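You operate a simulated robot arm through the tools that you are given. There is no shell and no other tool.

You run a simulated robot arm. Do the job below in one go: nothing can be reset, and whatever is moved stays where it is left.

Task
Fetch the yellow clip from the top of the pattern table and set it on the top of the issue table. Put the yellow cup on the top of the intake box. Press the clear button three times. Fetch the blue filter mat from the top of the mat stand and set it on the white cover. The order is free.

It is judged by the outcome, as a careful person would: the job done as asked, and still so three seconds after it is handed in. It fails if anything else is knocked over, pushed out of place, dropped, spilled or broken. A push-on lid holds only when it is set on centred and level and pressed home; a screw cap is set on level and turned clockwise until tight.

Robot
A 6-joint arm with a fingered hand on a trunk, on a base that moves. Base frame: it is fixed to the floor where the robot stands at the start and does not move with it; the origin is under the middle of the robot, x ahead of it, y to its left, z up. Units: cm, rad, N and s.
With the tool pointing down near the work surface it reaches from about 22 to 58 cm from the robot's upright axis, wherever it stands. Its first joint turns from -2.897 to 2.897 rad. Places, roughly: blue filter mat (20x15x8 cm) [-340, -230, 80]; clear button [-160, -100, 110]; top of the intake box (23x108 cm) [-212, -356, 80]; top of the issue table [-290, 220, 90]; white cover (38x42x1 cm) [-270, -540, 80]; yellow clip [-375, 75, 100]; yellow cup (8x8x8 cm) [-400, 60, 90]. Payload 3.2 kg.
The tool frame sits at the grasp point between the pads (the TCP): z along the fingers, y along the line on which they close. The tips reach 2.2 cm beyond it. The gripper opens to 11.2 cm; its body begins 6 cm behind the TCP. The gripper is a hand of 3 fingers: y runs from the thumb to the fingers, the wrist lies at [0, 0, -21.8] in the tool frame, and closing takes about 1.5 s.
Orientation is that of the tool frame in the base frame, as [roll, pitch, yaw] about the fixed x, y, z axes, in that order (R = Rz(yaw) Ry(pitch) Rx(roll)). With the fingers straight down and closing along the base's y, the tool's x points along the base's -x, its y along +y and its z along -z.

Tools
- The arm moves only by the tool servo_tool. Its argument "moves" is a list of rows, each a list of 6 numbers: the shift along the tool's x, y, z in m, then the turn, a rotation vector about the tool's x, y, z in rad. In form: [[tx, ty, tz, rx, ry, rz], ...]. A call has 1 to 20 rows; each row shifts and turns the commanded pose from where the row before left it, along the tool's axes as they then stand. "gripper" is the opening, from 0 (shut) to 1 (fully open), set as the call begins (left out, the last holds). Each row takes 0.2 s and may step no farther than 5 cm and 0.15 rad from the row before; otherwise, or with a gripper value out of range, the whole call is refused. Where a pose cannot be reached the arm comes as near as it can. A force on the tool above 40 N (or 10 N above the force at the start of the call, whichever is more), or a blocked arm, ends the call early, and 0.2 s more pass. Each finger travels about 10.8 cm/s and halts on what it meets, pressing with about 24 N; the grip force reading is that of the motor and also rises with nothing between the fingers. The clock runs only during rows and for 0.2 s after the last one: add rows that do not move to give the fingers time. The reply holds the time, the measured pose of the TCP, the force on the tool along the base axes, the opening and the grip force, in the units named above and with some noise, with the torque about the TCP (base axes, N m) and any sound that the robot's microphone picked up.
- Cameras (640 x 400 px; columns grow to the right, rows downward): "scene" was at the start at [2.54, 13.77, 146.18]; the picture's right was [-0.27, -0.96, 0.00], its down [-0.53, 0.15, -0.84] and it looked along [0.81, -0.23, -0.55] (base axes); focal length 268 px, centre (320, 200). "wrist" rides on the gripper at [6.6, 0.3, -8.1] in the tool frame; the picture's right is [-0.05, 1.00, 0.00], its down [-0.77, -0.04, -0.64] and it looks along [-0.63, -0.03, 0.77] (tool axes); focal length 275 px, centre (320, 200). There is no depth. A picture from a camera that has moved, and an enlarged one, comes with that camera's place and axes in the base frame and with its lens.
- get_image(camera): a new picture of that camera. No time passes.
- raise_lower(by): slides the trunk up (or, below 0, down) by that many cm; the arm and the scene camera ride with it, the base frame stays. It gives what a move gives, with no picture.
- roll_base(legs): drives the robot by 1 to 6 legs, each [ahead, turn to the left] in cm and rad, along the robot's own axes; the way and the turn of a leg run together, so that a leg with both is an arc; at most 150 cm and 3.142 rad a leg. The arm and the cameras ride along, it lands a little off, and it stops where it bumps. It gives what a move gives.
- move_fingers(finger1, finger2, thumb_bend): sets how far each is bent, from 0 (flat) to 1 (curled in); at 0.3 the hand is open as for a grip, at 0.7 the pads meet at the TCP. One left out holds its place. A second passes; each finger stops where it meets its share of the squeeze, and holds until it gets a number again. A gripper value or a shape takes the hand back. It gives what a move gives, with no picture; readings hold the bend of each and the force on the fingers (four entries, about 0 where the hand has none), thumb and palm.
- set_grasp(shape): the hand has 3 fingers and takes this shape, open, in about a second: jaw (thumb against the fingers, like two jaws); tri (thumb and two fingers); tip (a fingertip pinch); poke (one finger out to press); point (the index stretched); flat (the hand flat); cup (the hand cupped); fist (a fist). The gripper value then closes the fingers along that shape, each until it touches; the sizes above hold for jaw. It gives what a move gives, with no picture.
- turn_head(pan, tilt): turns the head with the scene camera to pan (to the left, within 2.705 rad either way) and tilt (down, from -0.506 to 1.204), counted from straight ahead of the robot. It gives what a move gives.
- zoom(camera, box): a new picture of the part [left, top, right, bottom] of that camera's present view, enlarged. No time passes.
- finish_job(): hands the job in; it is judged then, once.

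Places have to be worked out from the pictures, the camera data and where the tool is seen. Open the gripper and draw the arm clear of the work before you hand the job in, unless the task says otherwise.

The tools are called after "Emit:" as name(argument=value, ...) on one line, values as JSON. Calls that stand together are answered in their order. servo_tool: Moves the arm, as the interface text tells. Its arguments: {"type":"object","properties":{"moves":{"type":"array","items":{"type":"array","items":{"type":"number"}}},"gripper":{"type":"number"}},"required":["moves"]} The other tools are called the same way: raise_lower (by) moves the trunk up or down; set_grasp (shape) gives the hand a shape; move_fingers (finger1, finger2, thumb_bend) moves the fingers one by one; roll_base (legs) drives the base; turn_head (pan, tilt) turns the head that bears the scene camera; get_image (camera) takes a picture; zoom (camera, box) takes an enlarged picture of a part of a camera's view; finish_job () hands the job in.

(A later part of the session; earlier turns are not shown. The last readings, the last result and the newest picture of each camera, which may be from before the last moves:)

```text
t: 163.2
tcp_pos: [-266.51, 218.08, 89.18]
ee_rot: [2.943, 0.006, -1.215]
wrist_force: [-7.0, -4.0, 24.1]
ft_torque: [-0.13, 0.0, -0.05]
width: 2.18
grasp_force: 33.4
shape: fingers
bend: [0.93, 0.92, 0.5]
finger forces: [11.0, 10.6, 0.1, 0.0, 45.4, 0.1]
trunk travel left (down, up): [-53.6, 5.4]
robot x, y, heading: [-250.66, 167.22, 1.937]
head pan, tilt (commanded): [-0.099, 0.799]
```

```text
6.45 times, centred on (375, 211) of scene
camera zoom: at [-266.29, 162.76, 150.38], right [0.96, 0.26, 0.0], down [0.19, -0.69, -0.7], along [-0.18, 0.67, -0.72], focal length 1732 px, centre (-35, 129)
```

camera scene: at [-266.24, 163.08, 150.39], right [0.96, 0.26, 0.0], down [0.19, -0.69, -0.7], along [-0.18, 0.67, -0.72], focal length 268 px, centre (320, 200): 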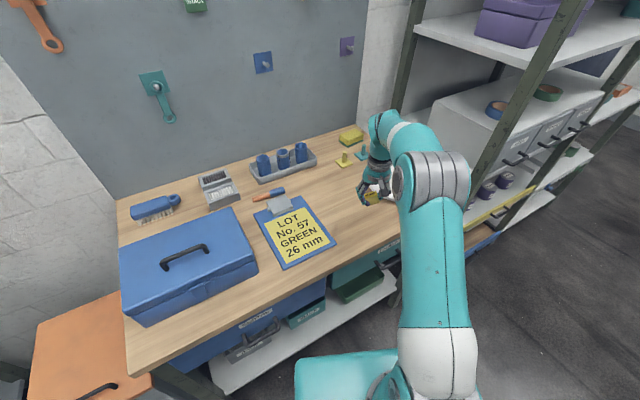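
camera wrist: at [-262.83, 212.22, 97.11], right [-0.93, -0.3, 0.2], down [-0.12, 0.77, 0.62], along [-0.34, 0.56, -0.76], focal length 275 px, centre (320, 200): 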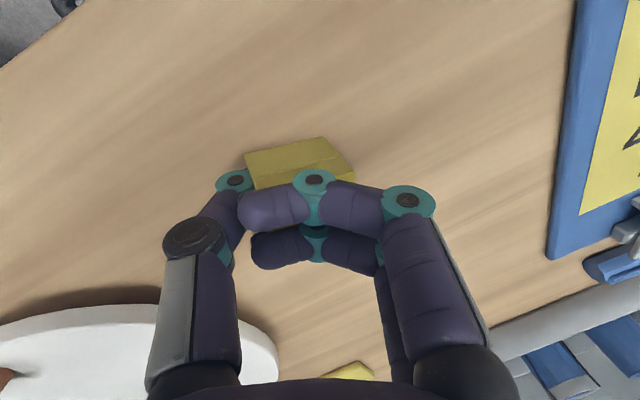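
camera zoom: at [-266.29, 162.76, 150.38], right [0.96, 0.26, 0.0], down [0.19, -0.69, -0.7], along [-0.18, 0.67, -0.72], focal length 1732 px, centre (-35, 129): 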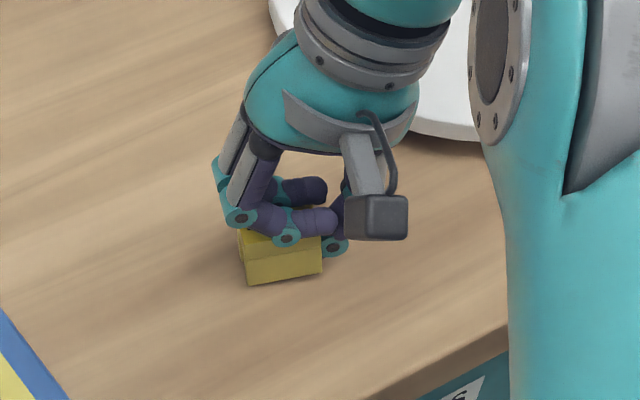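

The thumb is creeping out (0.53→0.50) while the clip stays put. I'll repeat the pull several times.

Emit:
move_fingers(thumb_bend=0.2)

Emit:
move_fingers(thumb_bend=0.1)

Emit:
move_fingers(thumb_bend=0.0)

Emit:
get_image(camera="wrist")

Emit:
zoom(camera="scene", box=[340, 180, 410, 242])

```text
t: 164.2
tcp_pos: [-266.45, 217.99, 89.2]
ee_rot: [2.94, 0.007, -1.215]
wrist_force: [-7.4, -4.4, 23.1]
ft_torque: [-0.11, 0.07, -0.04]
width: 2.19
grasp_force: 33.5
shape: fingers
bend: [0.93, 0.92, 0.48]
finger forces: [11.6, 11.0, 0.0, 0.0, 44.3, 0.1]
trunk travel left (down, up): [-53.6, 5.4]
robot x, y, heading: [-250.52, 167.04, 1.931]
head pan, tilt (commanded): [-0.099, 0.799]
```

```text
t: 165.2
tcp_pos: [-266.5, 218.1, 89.19]
ee_rot: [2.942, 0.007, -1.216]
wrist_force: [-6.0, -5.0, 22.7]
ft_torque: [-0.1, 0.06, -0.03]
width: 2.18
grasp_force: 33.0
shape: fingers
bend: [0.93, 0.92, 0.47]
finger forces: [11.8, 11.1, 0.0, 0.0, 43.2, 0.0]
trunk travel left (down, up): [-53.6, 5.4]
robot x, y, heading: [-250.9, 167.05, 1.934]
head pan, tilt (commanded): [-0.099, 0.799]
```

```text
t: 166.2
tcp_pos: [-266.55, 218.11, 89.21]
ee_rot: [2.941, 0.007, -1.215]
wrist_force: [-6.6, -3.6, 21.7]
ft_torque: [-0.09, 0.07, -0.04]
width: 2.18
grasp_force: 32.9
shape: fingers
bend: [0.92, 0.92, 0.45]
finger forces: [12.0, 11.4, 0.0, 0.1, 42.2, 0.1]
trunk travel left (down, up): [-53.6, 5.4]
robot x, y, heading: [-250.91, 166.57, 1.938]
head pan, tilt (commanded): [-0.099, 0.799]
```

```text
taken
camera wrist: at [-262.82, 212.23, 97.1], right [-0.93, -0.3, 0.2], down [-0.12, 0.77, 0.62], along [-0.34, 0.56, -0.76], focal length 275 px, centre (320, 200)
```

wrist: 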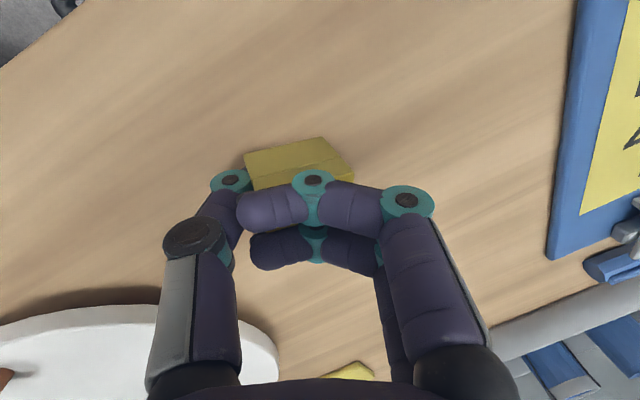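

```text
6.45 times, centred on (375, 211) of scene
camera zoom: at [-266.28, 162.79, 150.38], right [0.96, 0.26, 0.0], down [0.19, -0.69, -0.7], along [-0.18, 0.67, -0.72], focal length 1732 px, centre (-35, 129)
```

zoom: 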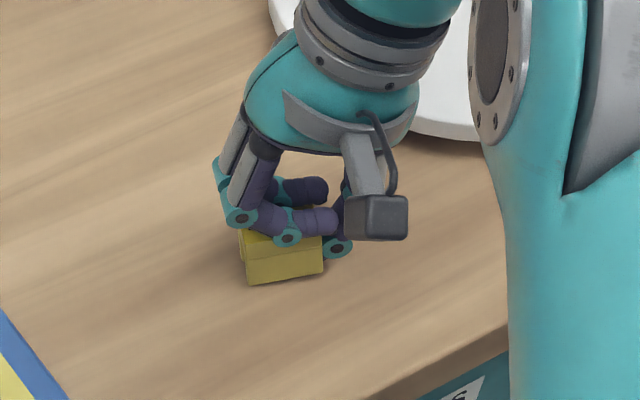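

It keeps creeping out (now 0.45, teal joint separating from the clip). I'll let time pass with the thumb still driven open.

Emit:
servo_tool(moves=[[0, 0, 0, 0, 0, 0], [0, 0, 0, 0, 0, 0], [0, 0, 0, 0, 0, 0], [0, 0, 0, 0, 0, 0], [0, 0, 0, 0, 0, 0], [0, 0, 0, 0, 0, 0], [0, 0, 0, 0, 0, 0], [0, 0, 0, 0, 0, 0], [0, 0, 0, 0, 0, 0], [0, 0, 0, 0, 0, 0], [0, 0, 0, 0, 0, 0], [0, 0, 0, 0, 0, 0], [0, 0, 0, 0, 0, 0], [0, 0, 0, 0, 0, 0], [0, 0, 0, 0, 0, 0], [0, 0, 0, 0, 0, 0], [0, 0, 0, 0, 0, 0], [0, 0, 0, 0, 0, 0], [0, 0, 0, 0, 0, 0], [0, 0, 0, 0, 0, 0]])

Emit:
move_fingers(thumb_bend=0.0)

Emit:
get_image(camera="wrist")

```text
t: 170.4
tcp_pos: [-266.51, 217.98, 89.18]
ee_rot: [2.941, 0.007, -1.214]
wrist_force: [-4.8, -3.1, 22.0]
ft_torque: [-0.08, 0.05, -0.03]
width: 2.18
grasp_force: 32.3
shape: fingers
bend: [0.92, 0.92, 0.45]
finger forces: [11.8, 11.2, 0.0, 0.0, 42.0, 0.0]
trunk travel left (down, up): [-53.6, 5.4]
robot x, y, heading: [-250.78, 166.7, 1.929]
head pan, tilt (commanded): [-0.099, 0.799]
```

```text
t: 171.4
tcp_pos: [-266.48, 218.08, 89.29]
ee_rot: [2.941, 0.007, -1.214]
wrist_force: [-4.8, -2.7, 23.7]
ft_torque: [-0.04, 0.0, -0.02]
width: 2.21
grasp_force: 33.9
shape: fingers
bend: [0.92, 0.92, 0.45]
finger forces: [12.0, 11.4, 0.0, 0.0, 44.4, 0.1]
trunk travel left (down, up): [-53.6, 5.4]
robot x, y, heading: [-250.87, 167.01, 1.933]
head pan, tilt (commanded): [-0.099, 0.799]
```

```text
taken
camera wrist: at [-262.83, 212.23, 97.1], right [-0.93, -0.3, 0.2], down [-0.12, 0.77, 0.62], along [-0.34, 0.56, -0.76], focal length 275 px, centre (320, 200)
```

wrist: 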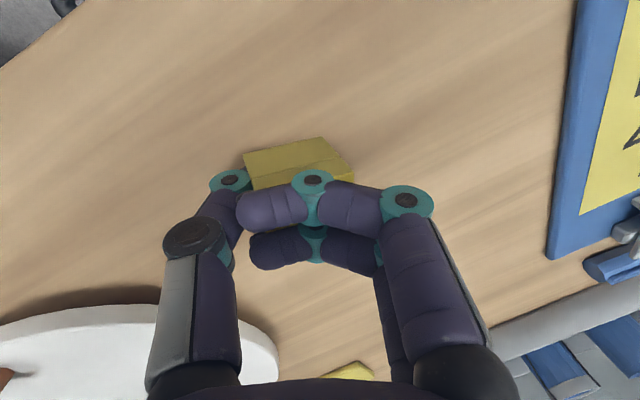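

Creep has stalled. I'll work it loose: raise a few mm (fingers keep pressing under force control), re-pull the thumb, then lower again so the thumb slips in the slot.

Emit:
servo_tool(moves=[[0, 0.0006, -0.002, 0, 0, 0], [0, 0.0006, -0.002, 0, 0, 0], [0, 0, 0, 0, 0, 0]])

Emit:
move_fingers(finger1=0.7, finger2=0.7, thumb_bend=0.0)

Emit:
get_image(camera="wrist")

Emit:
zoom(camera="scene", box=[340, 180, 410, 242])

```text
t: 172.2
tcp_pos: [-266.43, 218.1, 89.46]
ee_rot: [2.941, 0.001, -1.215]
wrist_force: [0.0, 0.2, -0.5]
ft_torque: [0.02, 0.0, -0.05]
width: 5.82
grasp_force: 0.1
shape: fingers
bend: [0.8, 0.8, 0.0]
finger forces: [0.0, 0.0, 0.1, 0.0, 0.0, 0.0]
trunk travel left (down, up): [-53.6, 5.4]
robot x, y, heading: [-250.93, 166.86, 1.936]
head pan, tilt (commanded): [-0.099, 0.799]
```

```text
t: 173.2
tcp_pos: [-266.52, 218.17, 89.41]
ee_rot: [2.94, 0.005, -1.217]
wrist_force: [0.6, 0.0, 0.2]
ft_torque: [0.01, 0.03, 0.02]
width: 7.27
grasp_force: 0.0
shape: fingers
bend: [0.7, 0.7, 0.0]
finger forces: [0.0, 0.1, 0.0, 0.0, 0.0, 0.1]
trunk travel left (down, up): [-53.6, 5.4]
robot x, y, heading: [-250.82, 166.63, 1.938]
head pan, tilt (commanded): [-0.099, 0.799]
```

```text
taken
camera wrist: at [-262.85, 212.39, 97.38], right [-0.93, -0.3, 0.2], down [-0.12, 0.78, 0.62], along [-0.34, 0.56, -0.76], focal length 275 px, centre (320, 200)
```

wrist: 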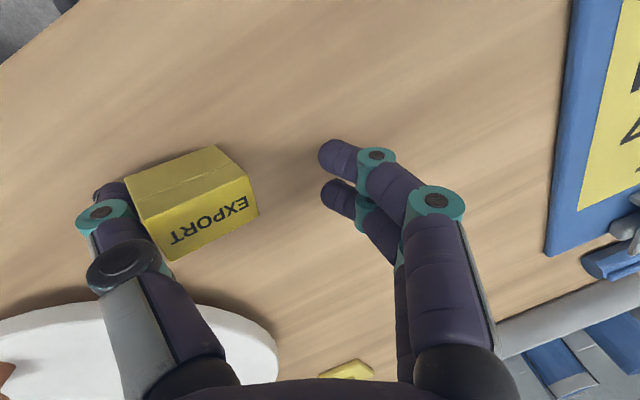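

```text
6.45 times, centred on (375, 211) of scene
camera zoom: at [-266.27, 163.08, 150.39], right [0.96, 0.26, 0.0], down [0.19, -0.69, -0.7], along [-0.18, 0.67, -0.72], focal length 1732 px, centre (-35, 129)
```

zoom: 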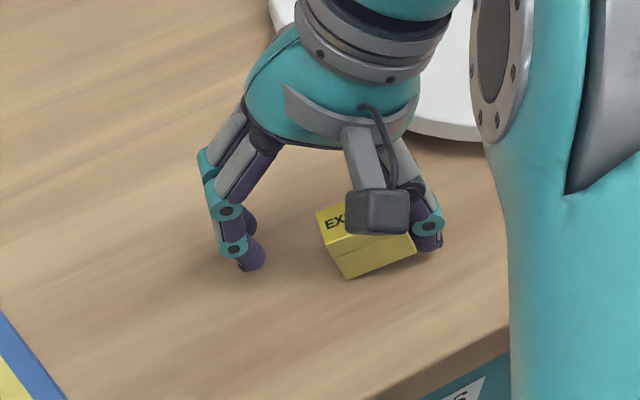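

The thumb popped free: zero force on it and its tip is visible outside the clip. I'll raise straight up and check the clip lies flat on the table.

Emit:
servo_tool(moves=[[0, 0.001, -0.005, 0, 0, 0], [0, 0.002, -0.01, 0, 0, 0], [0, 0.004, -0.02, 0, 0, 0], [0, 0.008, -0.04, 0, 0, 0], [0, 0.008, -0.04, 0, 0, 0], [0, 0, 0, 0.1, 0, 0], [0, 0, 0, 0.1, 0, 0], [0, 0, 0, 0, 0, 0]])

Emit:
get_image(camera="wrist")

Emit:
zoom(camera="scene", box=[330, 160, 430, 240])

```text
t: 175.0
tcp_pos: [-266.39, 218.01, 101.21]
ee_rot: [-3.14, 0.005, -1.218]
wrist_force: [0.4, 0.0, 0.2]
ft_torque: [0.02, 0.0, 0.02]
width: 7.26
grasp_force: 0.1
shape: fingers
bend: [0.7, 0.7, 0.0]
finger forces: [0.0, 0.1, 0.2, 0.1, 0.0, 0.1]
trunk travel left (down, up): [-53.6, 5.4]
robot x, y, heading: [-250.93, 167.08, 1.938]
head pan, tilt (commanded): [-0.099, 0.799]
```

```text
taken
camera wrist: at [-264.28, 211.75, 109.14], right [-0.95, -0.3, 0.0], down [-0.23, 0.73, 0.64], along [-0.19, 0.61, -0.77], focal length 275 px, centre (320, 200)
```

wrist: 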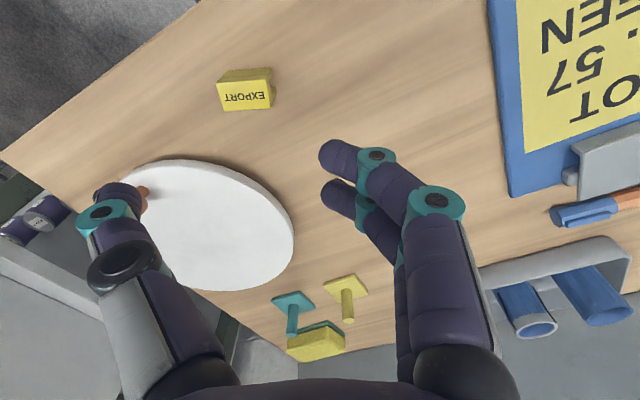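

```text
5.00 times, centred on (380, 200) of scene
camera zoom: at [-266.27, 163.08, 150.39], right [0.96, 0.26, 0.0], down [0.19, -0.69, -0.7], along [-0.18, 0.67, -0.72], focal length 1342 px, centre (20, 200)
```

zoom: 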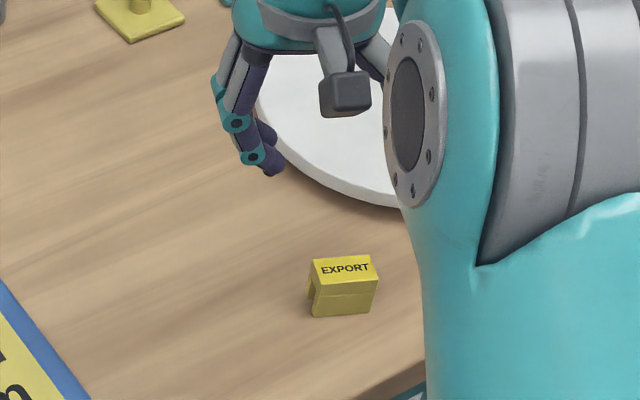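

The clip stands upright on the issue table, clear of plate and clipboard. I'll reset the hand, retract the arm high, back away, and drive back to the pattern table for the cup.

Emit:
servo_tool(moves=[[0, 0, -0.04, 0, 0, 0], [0, 0, -0.04, 0, 0, 0], [0, 0, -0.04, 0, 0, 0], [0.035, 0.003, 0, 0, 0, 0], [0.035, 0.003, 0, 0, 0, 0], [0.035, 0.003, 0, 0, 0, 0], [0.035, 0.003, 0, 0, 0, 0], [0.035, 0.003, 0, 0, 0, 0], [0.025, 0.003, 0, 0, 0, 0], [0, 0, 0, 0, 0, 0]])

Emit:
set_grasp(shape="jaw")

Emit:
roll_base(legs=[[-36, 0], [0, 1.89], [80, 0]])

Emit:
turn_head(pan=0.0, tilt=0.5)

Emit:
get_image(camera="scene")

```text
t: 177.2
tcp_pos: [-261.32, 198.71, 113.08]
ee_rot: [-3.141, 0.008, -1.216]
wrist_force: [0.7, 0.1, -0.6]
ft_torque: [0.04, 0.01, -0.04]
width: 7.24
grasp_force: 0.1
shape: fingers
bend: [0.7, 0.7, 0.0]
finger forces: [0.0, 0.0, 0.1, 0.0, 0.1, 0.0]
trunk travel left (down, up): [-53.6, 5.4]
robot x, y, heading: [-251.1, 166.88, 1.932]
head pan, tilt (commanded): [-0.099, 0.799]
```

```text
t: 178.1
tcp_pos: [-261.23, 198.65, 113.16]
ee_rot: [3.141, 0.005, -1.215]
wrist_force: [-0.2, -0.2, 0.1]
ft_torque: [0.01, 0.01, 0.01]
width: 11.22
grasp_force: 0.0
shape: jaw
bend: [0.3, 0.3, 0.3]
finger forces: [0.0, 0.0, 0.0, 0.0, 0.0, 0.1]
trunk travel left (down, up): [-53.6, 5.4]
robot x, y, heading: [-250.96, 166.91, 1.936]
head pan, tilt (commanded): [-0.099, 0.799]
```

```text
t: 188.9
tcp_pos: [-328.14, 62.65, 113.01]
ee_rot: [-3.14, 0.005, 0.67]
wrist_force: [-0.1, 0.0, -0.7]
ft_torque: [0.02, -0.01, 0.03]
width: 11.17
grasp_force: 0.0
shape: jaw
bend: [0.3, 0.3, 0.3]
finger forces: [0.0, 0.0, 0.0, 0.1, 0.1, 0.0]
trunk travel left (down, up): [-53.6, 5.4]
robot x, y, heading: [-301.07, 82.29, -2.461]
head pan, tilt (commanded): [-0.099, 0.799]
```

```text
t: 189.7
tcp_pos: [-328.1, 62.75, 113.09]
ee_rot: [-3.14, 0.006, 0.668]
wrist_force: [0.0, 0.0, -0.2]
ft_torque: [0.01, 0.04, 0.0]
width: 11.2
grasp_force: 0.1
shape: jaw
bend: [0.3, 0.3, 0.3]
finger forces: [0.1, 0.0, 0.1, 0.1, 0.1, 0.0]
trunk travel left (down, up): [-53.6, 5.4]
robot x, y, heading: [-301.35, 82.41, -2.455]
head pan, tilt (commanded): [0.0, 0.499]
```

```text
taken
camera scene: at [-293.04, 67.53, 152.98], right [-0.63, 0.78, 0.0], down [0.37, 0.3, -0.88], along [-0.68, -0.55, -0.48], focal length 268 px, centre (320, 200)
```

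scene: 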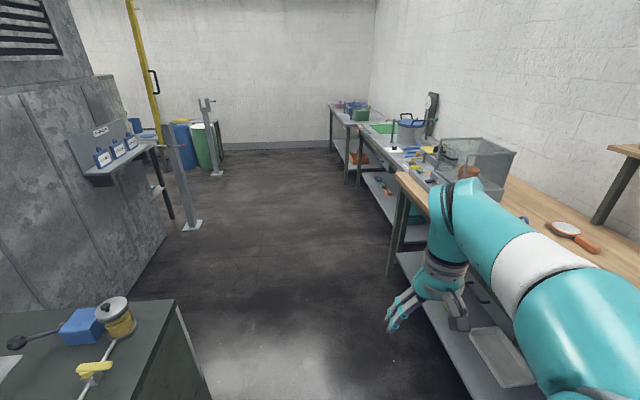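

Path ahead is clear. I'll go on 77 cm along the table and turn right to face the cup.

Emit:
roll_base(legs=[[0, -0.035], [76, 0], [0, -1.215]])

Emit:
turn_head(pan=-0.1, tilt=0.75)

Emit:
get_image(camera="scene")

Emit:
get_image(camera="wrist")

```text
t: 197.1
tcp_pos: [-388.99, 56.28, 113.19]
ee_rot: [3.141, 0.006, -0.574]
wrist_force: [-0.1, 0.3, 0.4]
ft_torque: [0.02, -0.02, 0.0]
width: 11.2
grasp_force: 0.0
shape: jaw
bend: [0.3, 0.3, 0.3]
finger forces: [0.0, 0.0, 0.0, 0.0, 0.0, 0.0]
trunk travel left (down, up): [-53.6, 5.4]
robot x, y, heading: [-361.55, 36.92, 2.579]
head pan, tilt (commanded): [0.0, 0.499]
```

```text
t: 197.9
tcp_pos: [-389.04, 56.17, 113.13]
ee_rot: [-3.141, 0.005, -0.573]
wrist_force: [-0.6, -0.1, -0.6]
ft_torque: [0.01, 0.0, 0.01]
width: 11.21
grasp_force: 0.0
shape: jaw
bend: [0.3, 0.3, 0.3]
finger forces: [0.0, 0.0, 0.1, 0.1, 0.1, 0.0]
trunk travel left (down, up): [-53.6, 5.4]
robot x, y, heading: [-361.61, 36.63, 2.584]
head pan, tilt (commanded): [-0.099, 0.75]
```

```text
taken
camera scene: at [-371.8, 24.75, 150.79], right [0.61, 0.79, 0.0], down [0.54, -0.42, -0.73], along [-0.58, 0.45, -0.68], focal length 268 px, centre (320, 200)
```

scene: 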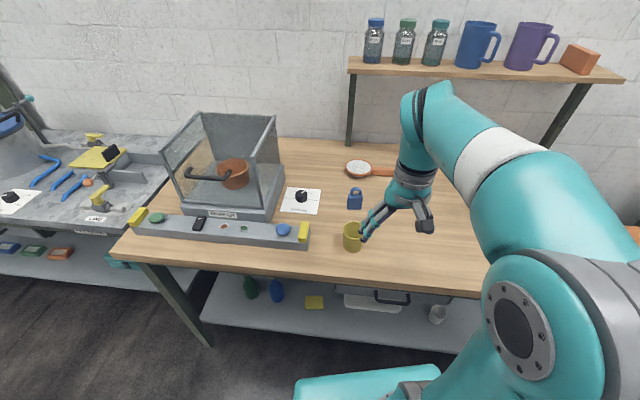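

```text
taken
camera wrist: at [-383.34, 52.36, 121.14], right [-0.58, -0.81, 0.0], down [-0.62, 0.45, 0.64], along [-0.52, 0.37, -0.77], focal length 275 px, centre (320, 200)
```

wrist: 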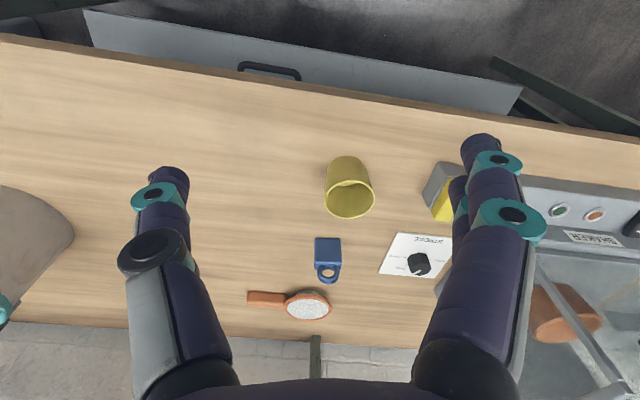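

The cup (≈6.5 cm wide, 8 cm tall, no handle) is at about (-404,62), with clear space around it. I'll move over it and descend to just above the rim.

Emit:
servo_tool(moves=[[-0.04, 0.008, 0, 0, 0, 0], [-0.04, 0.008, 0, 0, 0, 0], [-0.04, 0.008, 0, 0, 0, 0], [-0.037, 0.0086, 0, 0, 0, 0], [0, 0, 0.04, 0, 0, 0], [0, 0, 0.04, 0, 0, 0], [0, 0, 0.04, 0, 0, 0], [0, 0, 0.025, 0, 0, 0], [0, 0, 0, 0, 0, 0]], gripper=1.0)

Emit:
get_image(camera="wrist")

Emit:
zoom(camera="scene", box=[290, 170, 430, 270])

```text
t: 199.9
tcp_pos: [-403.97, 61.76, 98.68]
ee_rot: [3.14, 0.007, -0.575]
wrist_force: [-0.6, 0.1, -0.6]
ft_torque: [-0.01, 0.03, 0.03]
width: 11.18
grasp_force: 0.0
shape: jaw
bend: [0.3, 0.3, 0.3]
finger forces: [0.1, 0.0, 0.0, 0.1, 0.0, 0.0]
trunk travel left (down, up): [-53.6, 5.4]
robot x, y, heading: [-361.83, 36.75, 2.583]
head pan, tilt (commanded): [-0.099, 0.75]
```

```text
taken
camera wrist: at [-398.41, 57.92, 106.67], right [-0.58, -0.81, 0.0], down [-0.62, 0.45, 0.64], along [-0.52, 0.37, -0.77], focal length 275 px, centre (320, 200)
```

wrist: 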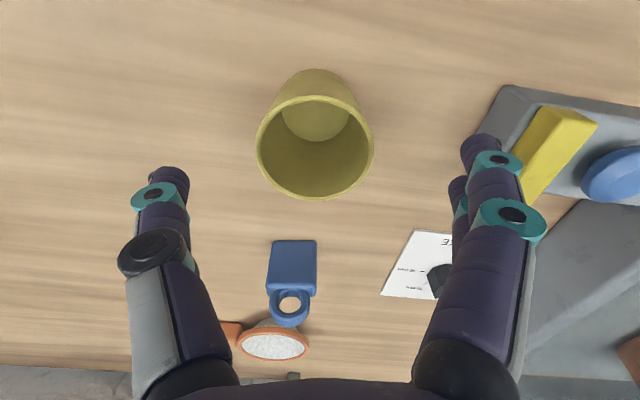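

```text
4.00 times, centred on (360, 220) of scene
camera zoom: at [-371.81, 24.75, 150.79], right [0.61, 0.79, 0.0], down [0.54, -0.42, -0.73], along [-0.58, 0.45, -0.68], focal length 1074 px, centre (160, 120)
```

zoom: 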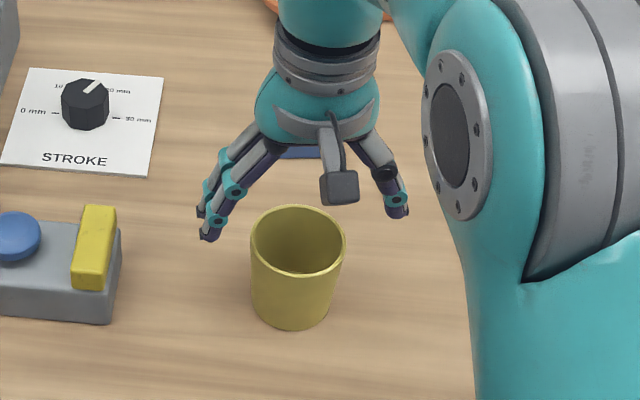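

The cup is centred within half a centimetre. I'll nudge and descend so the fingers straddle it.

Emit:
servo_tool(moves=[[-0.005, -0.002, 0.02, 0, 0, 0], [0, 0, 0.025, 0, 0, 0], [0, 0, 0.025, 0, 0, 0], [0, 0, 0.015, 0, 0, 0], [0, 0, 0, 0, 0, 0]])

Emit:
get_image(camera="wrist")

Emit:
zoom(camera="scene", box=[290, 190, 430, 290])

```text
t: 201.1
tcp_pos: [-404.31, 62.39, 90.14]
ee_rot: [3.139, 0.006, -0.573]
wrist_force: [0.0, 0.2, -0.2]
ft_torque: [0.01, 0.01, 0.0]
width: 11.18
grasp_force: 0.1
shape: jaw
bend: [0.3, 0.3, 0.3]
finger forces: [0.0, 0.0, 0.1, 0.0, 0.0, 0.0]
trunk travel left (down, up): [-53.6, 5.4]
robot x, y, heading: [-361.65, 36.81, 2.581]
head pan, tilt (commanded): [-0.099, 0.75]
```

```text
taken
camera wrist: at [-398.7, 58.54, 98.1], right [-0.58, -0.81, 0.0], down [-0.62, 0.45, 0.64], along [-0.52, 0.37, -0.77], focal length 275 px, centre (320, 200)
```

wrist: 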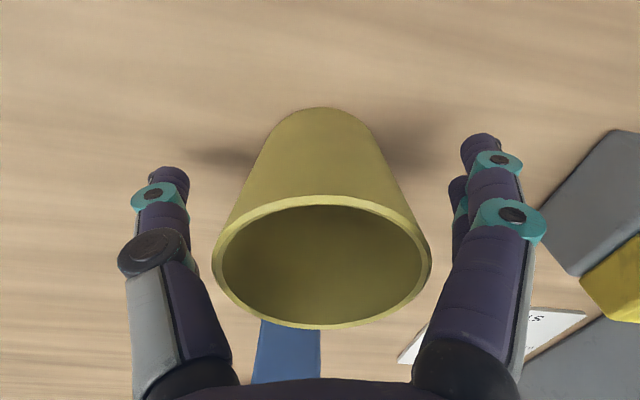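

```text
4.00 times, centred on (360, 240) of scene
camera zoom: at [-371.8, 24.75, 150.79], right [0.61, 0.79, 0.0], down [0.54, -0.42, -0.73], along [-0.58, 0.45, -0.68], focal length 1074 px, centre (160, 40)
```

zoom: 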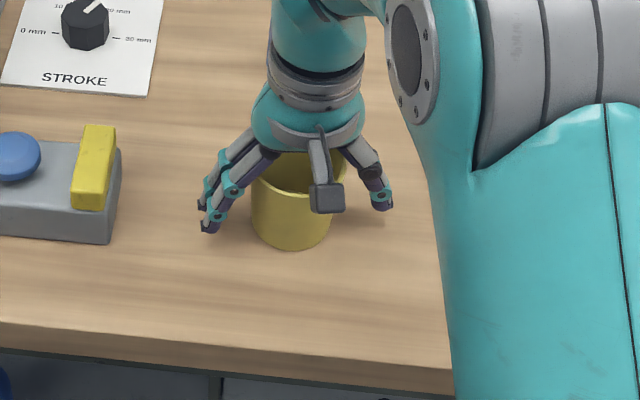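

The cup is centred between thumb and fingers. I'll close on it.

Emit:
servo_tool(moves=[[0, 0, 0, 0, 0, 0], [0, 0, 0, 0, 0, 0], [0, 0, 0, 0, 0, 0], [0, 0, 0, 0, 0, 0], [0, 0, 0, 0, 0, 0], [0, 0, 0, 0, 0, 0]], gripper=0.3)

Emit:
get_image(camera="wrist")

```text
t: 202.5
tcp_pos: [-404.31, 62.39, 90.14]
ee_rot: [3.141, 0.004, -0.575]
wrist_force: [0.6, 0.2, 0.2]
ft_torque: [0.01, 0.01, 0.0]
width: 5.48
grasp_force: 23.7
shape: jaw
bend: [0.73, 0.72, 0.7]
finger forces: [10.0, 11.1, 0.0, 0.0, 19.7, 0.0]
trunk travel left (down, up): [-53.6, 5.4]
robot x, y, heading: [-361.4, 36.64, 2.583]
head pan, tilt (commanded): [-0.099, 0.75]
```

```text
taken
camera wrist: at [-398.7, 58.55, 98.13], right [-0.58, -0.81, 0.0], down [-0.62, 0.45, 0.64], along [-0.52, 0.37, -0.77], focal length 275 px, centre (320, 200)
```

wrist: 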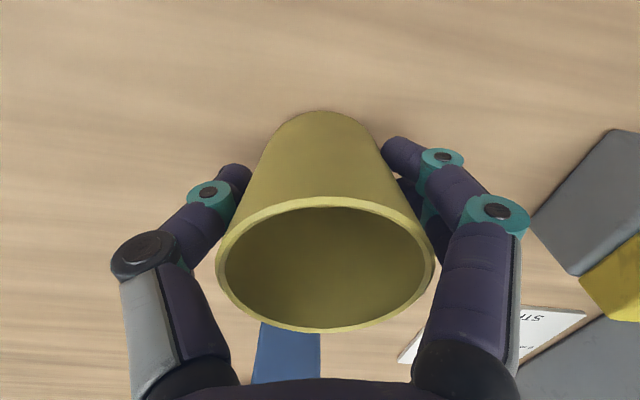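

Balanced grip (10/11 N vs 20 N). I'll lift gently and verify.

Emit:
servo_tool(moves=[[0, 0, -0.01, 0, 0, 0], [0, 0, -0.02, 0, 0, 0], [0, 0, -0.03, 0, 0, 0], [0, 0, -0.04, 0, 0, 0], [0, 0, -0.04, 0, 0, 0], [0, 0, -0.04, 0, 0, 0], [0, 0, -0.04, 0, 0, 0], [0, 0, 0, 0, 0, 0]])

Emit:
get_image(camera="wrist")

Emit:
get_image(camera="scene")

```text
t: 204.3
tcp_pos: [-404.34, 62.34, 112.24]
ee_rot: [-3.141, 0.004, -0.576]
wrist_force: [0.1, -0.8, 0.3]
ft_torque: [0.02, -0.01, 0.01]
width: 5.38
grasp_force: 24.3
shape: jaw
bend: [0.73, 0.72, 0.7]
finger forces: [10.4, 10.8, 0.0, 0.0, 19.4, 0.1]
trunk travel left (down, up): [-53.6, 5.4]
robot x, y, heading: [-361.38, 36.96, 2.586]
head pan, tilt (commanded): [-0.099, 0.75]
```

```text
taken
camera wrist: at [-398.81, 58.51, 120.3], right [-0.58, -0.81, 0.0], down [-0.62, 0.45, 0.64], along [-0.52, 0.37, -0.77], focal length 275 px, centre (320, 200)
```

wrist: 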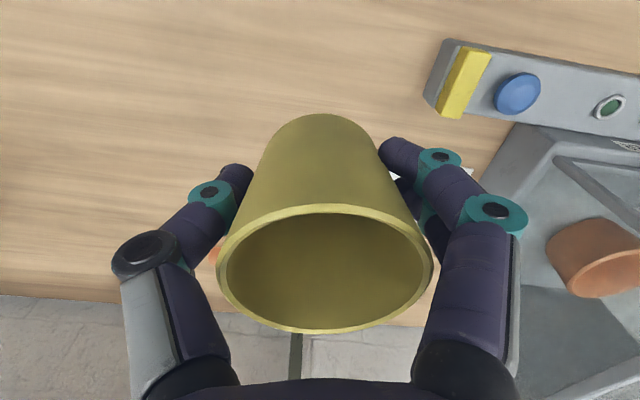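

```text
taken
camera scene: at [-371.8, 24.75, 150.79], right [0.61, 0.79, 0.0], down [0.54, -0.42, -0.73], along [-0.58, 0.45, -0.68], focal length 268 px, centre (320, 200)
```

scene: 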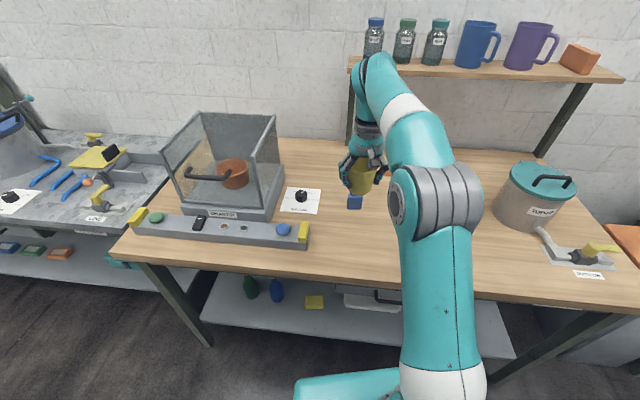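

The cup is secure and upright. I'll retract the arm, back away slightly and turn to look down the aisle behind the machine.

Emit:
servo_tool(moves=[[0.03, 0, 0, 0, 0, 0], [0.035, 0, 0, 0, 0, 0], [0.035, 0, 0, 0, 0, 0], [0.035, 0, 0, 0, 0, 0], [0.03, 0, 0, 0, 0, 0], [0, 0, 0, 0, 0, 0]])

Emit:
roll_base(legs=[[-14, 0], [0, 1.3]])

Emit:
turn_head(pan=0.4, tilt=0.35)

Emit:
get_image(camera="scene")

Emit:
get_image(camera="wrist")

```text
t: 205.7
tcp_pos: [-390.4, 53.48, 112.28]
ee_rot: [-3.141, 0.004, -0.572]
wrist_force: [-0.5, 0.2, 0.6]
ft_torque: [-0.03, -0.02, 0.01]
width: 5.34
grasp_force: 24.4
shape: jaw
bend: [0.73, 0.72, 0.7]
finger forces: [10.3, 10.7, 0.0, 0.0, 19.4, 0.1]
trunk travel left (down, up): [-53.6, 5.4]
robot x, y, heading: [-361.47, 36.79, 2.577]
head pan, tilt (commanded): [-0.099, 0.75]
```

```text
t: 210.2
tcp_pos: [-373.13, 5.85, 112.08]
ee_rot: [3.142, 0.005, 0.735]
wrist_force: [0.5, -1.0, -0.4]
ft_torque: [0.02, 0.01, 0.02]
width: 5.35
grasp_force: 24.1
shape: jaw
bend: [0.73, 0.72, 0.7]
finger forces: [10.1, 10.8, 0.1, 0.0, 19.3, 0.0]
trunk travel left (down, up): [-53.6, 5.4]
robot x, y, heading: [-349.48, 29.68, -2.399]
head pan, tilt (commanded): [-0.099, 0.75]
```

```text
t: 211.2
tcp_pos: [-373.15, 5.97, 112.19]
ee_rot: [3.141, 0.006, 0.735]
wrist_force: [0.1, -0.4, -0.5]
ft_torque: [0.01, -0.01, 0.02]
width: 5.36
grasp_force: 24.5
shape: jaw
bend: [0.73, 0.72, 0.7]
finger forces: [10.1, 10.8, 0.0, 0.0, 19.2, 0.0]
trunk travel left (down, up): [-53.6, 5.4]
robot x, y, heading: [-349.53, 29.79, -2.392]
head pan, tilt (commanded): [0.4, 0.351]
```

```text
taken
camera scene: at [-337.86, 12.96, 154.34], right [-0.91, 0.41, 0.0], down [0.14, 0.31, -0.94], along [-0.39, -0.86, -0.34], focal length 268 px, centre (320, 200)
```

scene: 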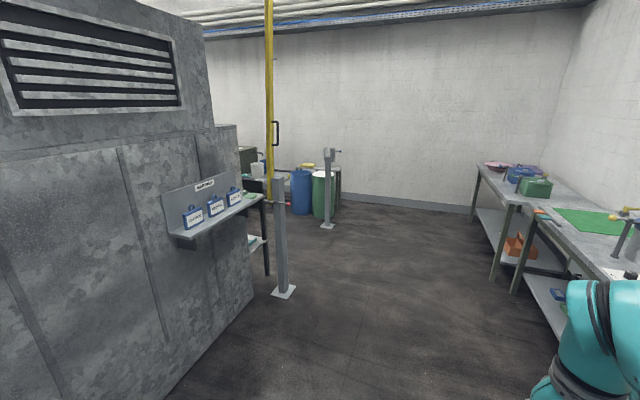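

```text
taken
camera wrist: at [-367.88, 10.2, 120.23], right [0.64, -0.77, 0.0], down [-0.59, -0.49, 0.64], along [-0.49, -0.41, -0.77], focal length 275 px, centre (320, 200)
```

wrist: 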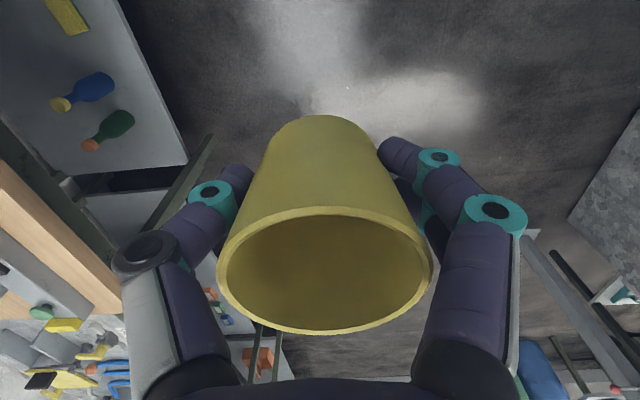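

The machine's end wall is on the left; beyond it is a gate (posts at roughly w-line near (-391,-177) and (-482,-280)) with its yellow pole raised, leading behind the machine. I'll drive down the aisle toward the gate opening.

Emit:
roll_base(legs=[[0, 0.12], [120, 0], [90, 0]])

Emit:
turn_head(pan=1.3, tilt=0.4)

Emit:
get_image(camera="scene")

```text
t: 222.2
tcp_pos: [-505.06, -159.44, 112.21]
ee_rot: [-3.14, 0.006, 0.879]
wrist_force: [-0.6, 0.3, -0.3]
ft_torque: [-0.03, 0.03, 0.0]
width: 5.32
grasp_force: 24.1
shape: jaw
bend: [0.73, 0.72, 0.7]
finger forces: [10.1, 10.7, 0.1, 0.0, 19.3, 0.0]
trunk travel left (down, up): [-53.6, 5.4]
robot x, y, heading: [-485.44, -132.61, -2.25]
head pan, tilt (commanded): [0.4, 0.351]
```

```text
t: 223.4
tcp_pos: [-505.04, -159.46, 112.24]
ee_rot: [-3.14, 0.004, 0.878]
wrist_force: [-0.6, -0.6, 1.1]
ft_torque: [0.0, 0.05, 0.01]
width: 5.35
grasp_force: 24.3
shape: jaw
bend: [0.73, 0.72, 0.7]
finger forces: [10.1, 10.8, 0.0, 0.0, 19.2, 0.1]
trunk travel left (down, up): [-53.6, 5.4]
robot x, y, heading: [-485.64, -132.58, -2.254]
head pan, tilt (commanded): [1.3, 0.4]
```

```text
taken
camera scene: at [-463.18, -146.04, 153.9], right [-0.81, -0.58, 0.0], down [-0.23, 0.32, -0.92], along [0.53, -0.75, -0.39], focal length 268 px, centre (320, 200)
```

scene: 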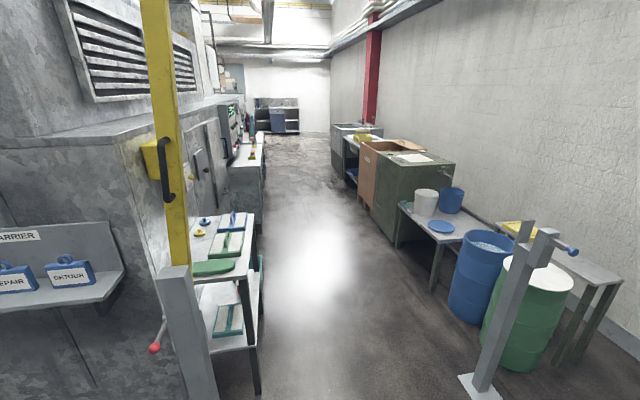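

This is the corridor behind the machine: a small stand with mats at left front, a long low bench further on, drums and cabinets on the right. I'll zoom in to identify the mat stand and the intake box.

Emit:
zoom(camera="scene", box=[160, 80, 320, 280])

Emit:
zoom(camera="scene", box=[310, 100, 640, 300])

```text
2.00 times, centred on (240, 180) of scene
camera zoom: at [-463.18, -146.04, 153.9], right [-0.81, -0.58, 0.0], down [-0.23, 0.32, -0.92], along [0.53, -0.75, -0.39], focal length 537 px, centre (480, 240)
```

zoom: 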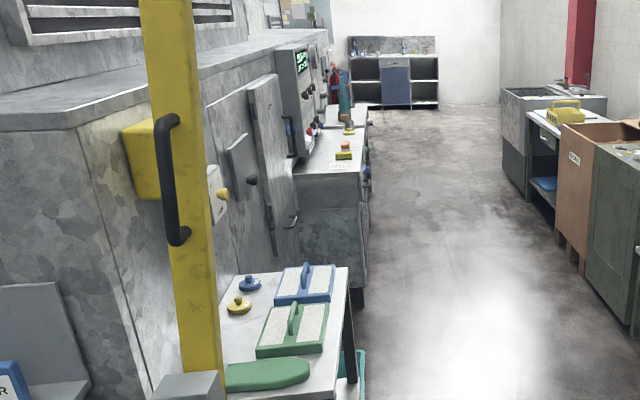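

```text
1.94 times, centred on (475, 200) of scene
camera zoom: at [-463.18, -146.04, 153.9], right [-0.81, -0.58, 0.0], down [-0.23, 0.32, -0.92], along [0.53, -0.75, -0.39], focal length 521 px, centre (19, 200)
```

zoom: 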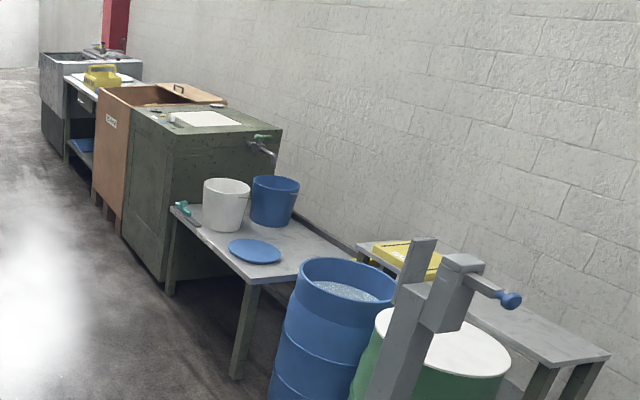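

The blue filter mat is on the stand at left front (matches its given place), the intake box is the long bench beyond it, and the corridor is ~115 cm wide centred near e≈-472. I'll drive through the gate and into the corridor.

Emit:
roll_base(legs=[[0, 1.127], [96, 0], [0, 0.32], [90, 0]])

Emit:
turn_head(pan=0.0, tilt=0.4)

Emit:
get_image(camera="scene")

Emit:
turn_head(pan=1.1, tilt=0.5)

Emit:
get_image(camera="scene")

```text
t: 236.6
tcp_pos: [-358.08, -308.78, 112.18]
ee_rot: [-3.141, 0.005, 2.3]
wrist_force: [-0.5, -0.3, -0.1]
ft_torque: [-0.01, 0.01, 0.0]
width: 5.34
grasp_force: 23.7
shape: jaw
bend: [0.73, 0.72, 0.7]
finger forces: [9.9, 10.8, 0.0, 0.0, 19.3, 0.1]
trunk travel left (down, up): [-53.6, 5.4]
robot x, y, heading: [-381.66, -285.57, -0.831]
head pan, tilt (commanded): [1.3, 0.4]
```

```text
t: 238.1
tcp_pos: [-357.95, -308.85, 112.28]
ee_rot: [-3.141, 0.005, 2.301]
wrist_force: [0.9, 0.1, 0.0]
ft_torque: [-0.02, 0.02, 0.0]
width: 5.34
grasp_force: 24.0
shape: jaw
bend: [0.73, 0.72, 0.7]
finger forces: [10.0, 10.7, 0.1, 0.1, 19.2, 0.1]
trunk travel left (down, up): [-53.6, 5.4]
robot x, y, heading: [-381.54, -285.2, -0.828]
head pan, tilt (commanded): [0.0, 0.4]
```

```text
taken
camera scene: at [-367.12, -276.38, 153.9], right [-0.74, -0.68, 0.0], down [-0.26, 0.29, -0.92], along [0.62, -0.68, -0.39], focal length 268 px, centre (320, 200)
```

scene: 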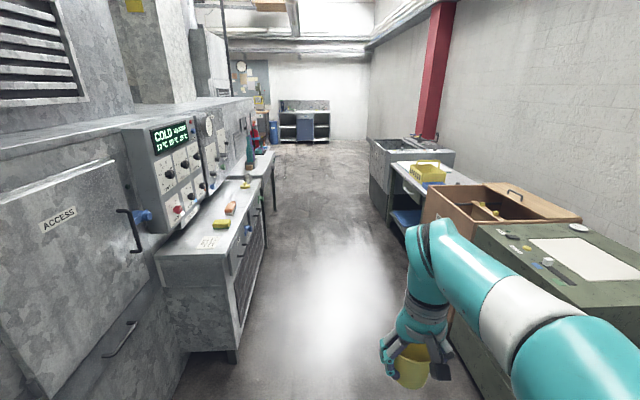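

```text
t: 239.4
tcp_pos: [-358.16, -308.76, 112.23]
ee_rot: [3.141, 0.004, 2.3]
wrist_force: [-0.4, 0.1, -0.6]
ft_torque: [0.04, -0.02, 0.03]
width: 5.31
grasp_force: 23.8
shape: jaw
bend: [0.73, 0.72, 0.7]
finger forces: [10.0, 10.7, 0.1, 0.0, 19.1, 0.0]
trunk travel left (down, up): [-53.6, 5.4]
robot x, y, heading: [-381.34, -284.85, -0.827]
head pan, tilt (commanded): [1.1, 0.499]
```

```text
taken
camera scene: at [-364.62, -267.13, 152.98], right [0.27, -0.96, 0.0], down [-0.46, -0.13, -0.88], along [0.85, 0.23, -0.48], focal length 268 px, centre (320, 200)
```

scene: 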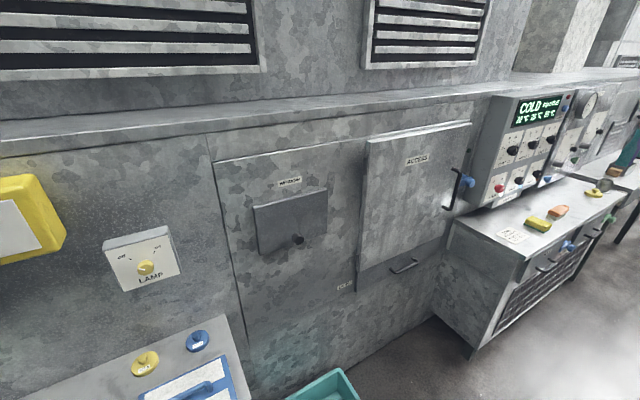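

I'm in the corridor at (-381,-285). I'll zoom in on the intake box top and on the white-topped unit with the yellow basket, which is where the white cover should be.

Emit:
zoom(camera="scene", box=[430, 60, 640, 300])

Emit:
turn_head(pan=-0.3, tilt=0.4)

Emit:
zoom(camera="scene", box=[240, 100, 480, 280])

Emit:
get_image(camera="scene")

```text
1.67 times, centred on (535, 180) of scene
camera zoom: at [-364.62, -267.13, 152.98], right [0.27, -0.96, 0.0], down [-0.46, -0.13, -0.88], along [0.85, 0.23, -0.48], focal length 448 px, centre (-38, 233)
```

zoom: 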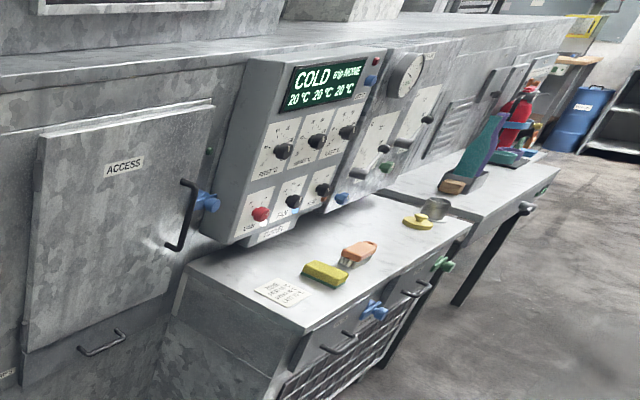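

```text
t: 240.9
tcp_pos: [-358.0, -308.74, 112.33]
ee_rot: [-3.141, 0.005, 2.3]
wrist_force: [-0.7, -1.0, 0.4]
ft_torque: [-0.02, 0.01, 0.01]
width: 5.31
grasp_force: 23.4
shape: jaw
bend: [0.73, 0.72, 0.7]
finger forces: [9.9, 10.8, 0.1, 0.0, 19.3, 0.0]
trunk travel left (down, up): [-53.6, 5.4]
robot x, y, heading: [-381.58, -285.72, -0.829]
head pan, tilt (commanded): [-0.3, 0.4]
```

```text
2.22 times, centred on (360, 190) of scene
camera zoom: at [-369.42, -277.93, 153.9], right [-0.9, -0.43, 0.0], down [-0.17, 0.35, -0.92], along [0.39, -0.83, -0.39], focal length 597 px, centre (231, 222)
```

zoom: 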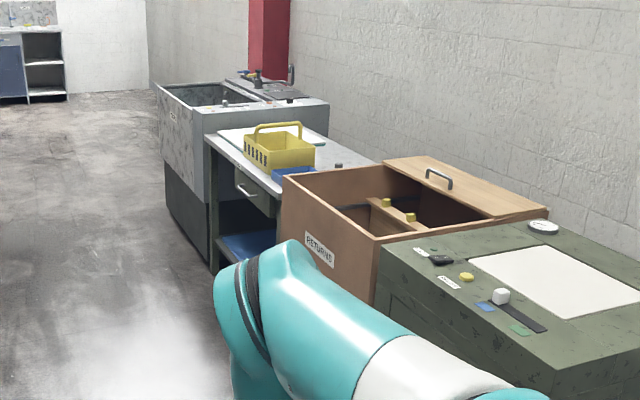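

```text
taken
camera scene: at [-369.42, -277.93, 153.9], right [-0.9, -0.43, 0.0], down [-0.17, 0.35, -0.92], along [0.39, -0.83, -0.39], focal length 268 px, centre (320, 200)
```

scene: 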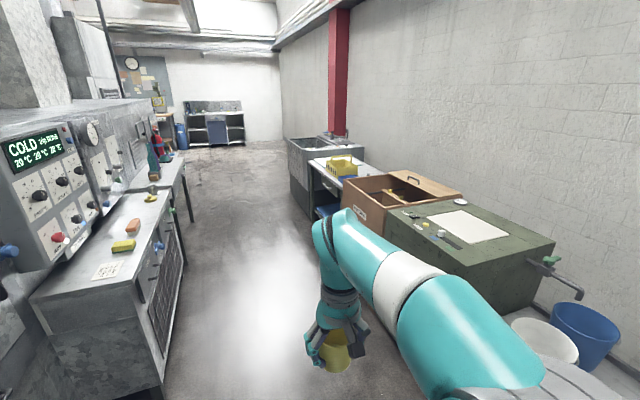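

The intake box top carries a card, a yellow block, an orange brush and some small items; I need a free patch. I'll drive alongside it and turn to face it.

Emit:
roll_base(legs=[[0, 0.025], [140, 0], [0, 1.571]])

Emit:
turn_head(pan=-0.1, tilt=0.7)

Emit:
get_image(camera="scene")

Emit:
get_image(camera="wrist")

```text
t: 252.1
tcp_pos: [-261.88, -360.88, 112.19]
ee_rot: [-3.141, 0.005, -2.38]
wrist_force: [-0.1, 1.1, -0.7]
ft_torque: [0.02, -0.01, 0.0]
width: 5.29
grasp_force: 24.0
shape: jaw
bend: [0.73, 0.72, 0.7]
finger forces: [9.7, 10.8, 0.0, 0.1, 19.0, 0.1]
trunk travel left (down, up): [-53.6, 5.4]
robot x, y, heading: [-284.91, -385.25, 0.775]
head pan, tilt (commanded): [-0.3, 0.4]
```

```text
t: 252.9
tcp_pos: [-261.88, -360.95, 112.18]
ee_rot: [3.141, 0.005, -2.378]
wrist_force: [0.0, -0.1, 0.3]
ft_torque: [0.01, -0.01, 0.0]
width: 5.31
grasp_force: 23.8
shape: jaw
bend: [0.73, 0.72, 0.7]
finger forces: [9.6, 10.8, 0.0, 0.0, 19.0, 0.0]
trunk travel left (down, up): [-53.6, 5.4]
robot x, y, heading: [-284.55, -384.74, 0.779]
head pan, tilt (commanded): [-0.099, 0.7]
```

```text
taken
camera scene: at [-293.94, -372.25, 151.22], right [0.63, -0.78, 0.0], down [-0.5, -0.4, -0.77], along [0.6, 0.48, -0.64], focal length 268 px, centre (320, 200)
```

scene: 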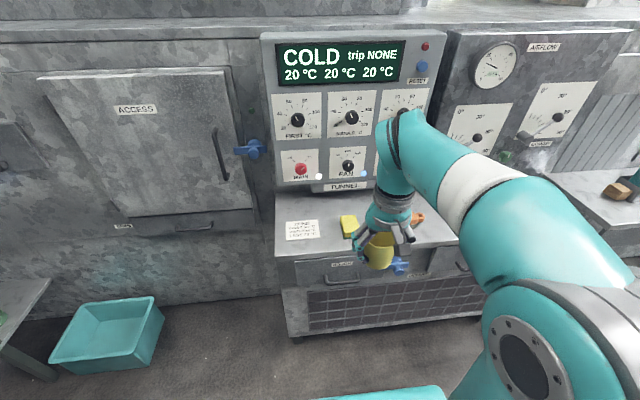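

```text
taken
camera wrist: at [-266.77, -365.31, 120.23], right [-0.66, 0.75, 0.0], down [0.58, 0.5, 0.64], along [0.48, 0.42, -0.77], focal length 275 px, centre (320, 200)
```

wrist: 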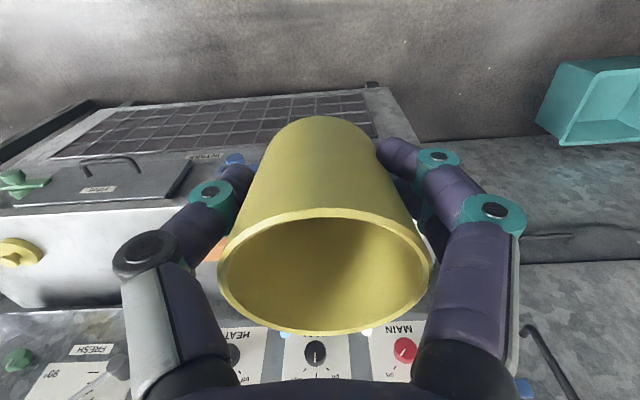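

I'm facing the long box under the COLD/TUNNEL panel. I'll zoom in to read its label and judge the free patches on top.

Emit:
zoom(camera="scene", box=[260, 180, 480, 320])

Emit:
turn_head(pan=-0.6, tilt=0.6)

Emit:
get_image(camera="scene")

```text
2.86 times, centred on (370, 250) of scene
camera zoom: at [-293.94, -372.25, 151.22], right [0.63, -0.78, 0.0], down [-0.5, -0.4, -0.77], along [0.6, 0.48, -0.64], focal length 767 px, centre (177, 57)
```

zoom: 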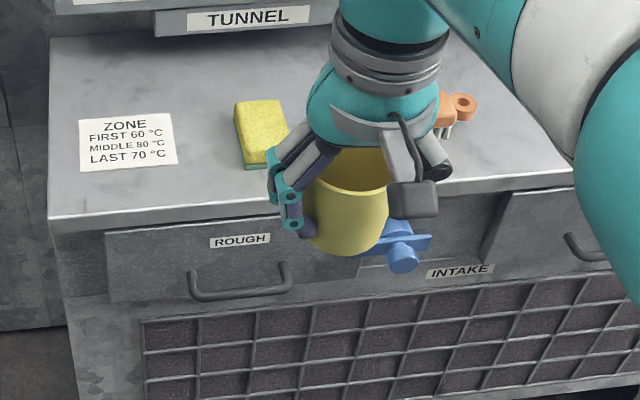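

```text
t: 253.8
tcp_pos: [-261.84, -360.96, 112.22]
ee_rot: [-3.141, 0.005, -2.377]
wrist_force: [0.5, 0.1, -1.0]
ft_torque: [-0.04, 0.0, 0.02]
width: 5.29
grasp_force: 23.7
shape: jaw
bend: [0.73, 0.72, 0.7]
finger forces: [9.7, 10.8, 0.1, 0.1, 19.0, 0.1]
trunk travel left (down, up): [-53.6, 5.4]
robot x, y, heading: [-284.84, -385.23, 0.777]
head pan, tilt (commanded): [-0.6, 0.6]
```

```text
taken
camera scene: at [-291.87, -376.01, 152.07], right [0.18, -0.98, 0.0], down [-0.56, -0.1, -0.83], along [0.81, 0.14, -0.57], focal length 268 px, centre (320, 200)
```

scene: 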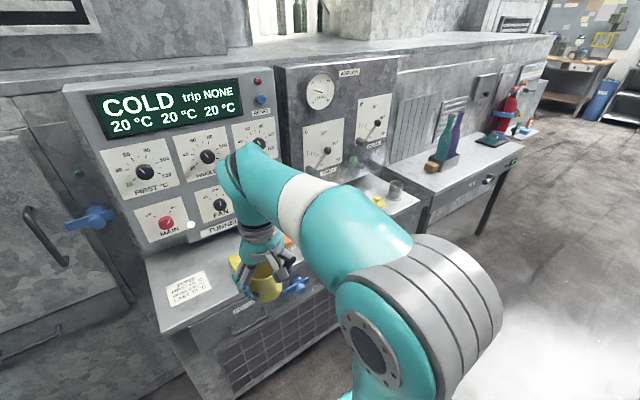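

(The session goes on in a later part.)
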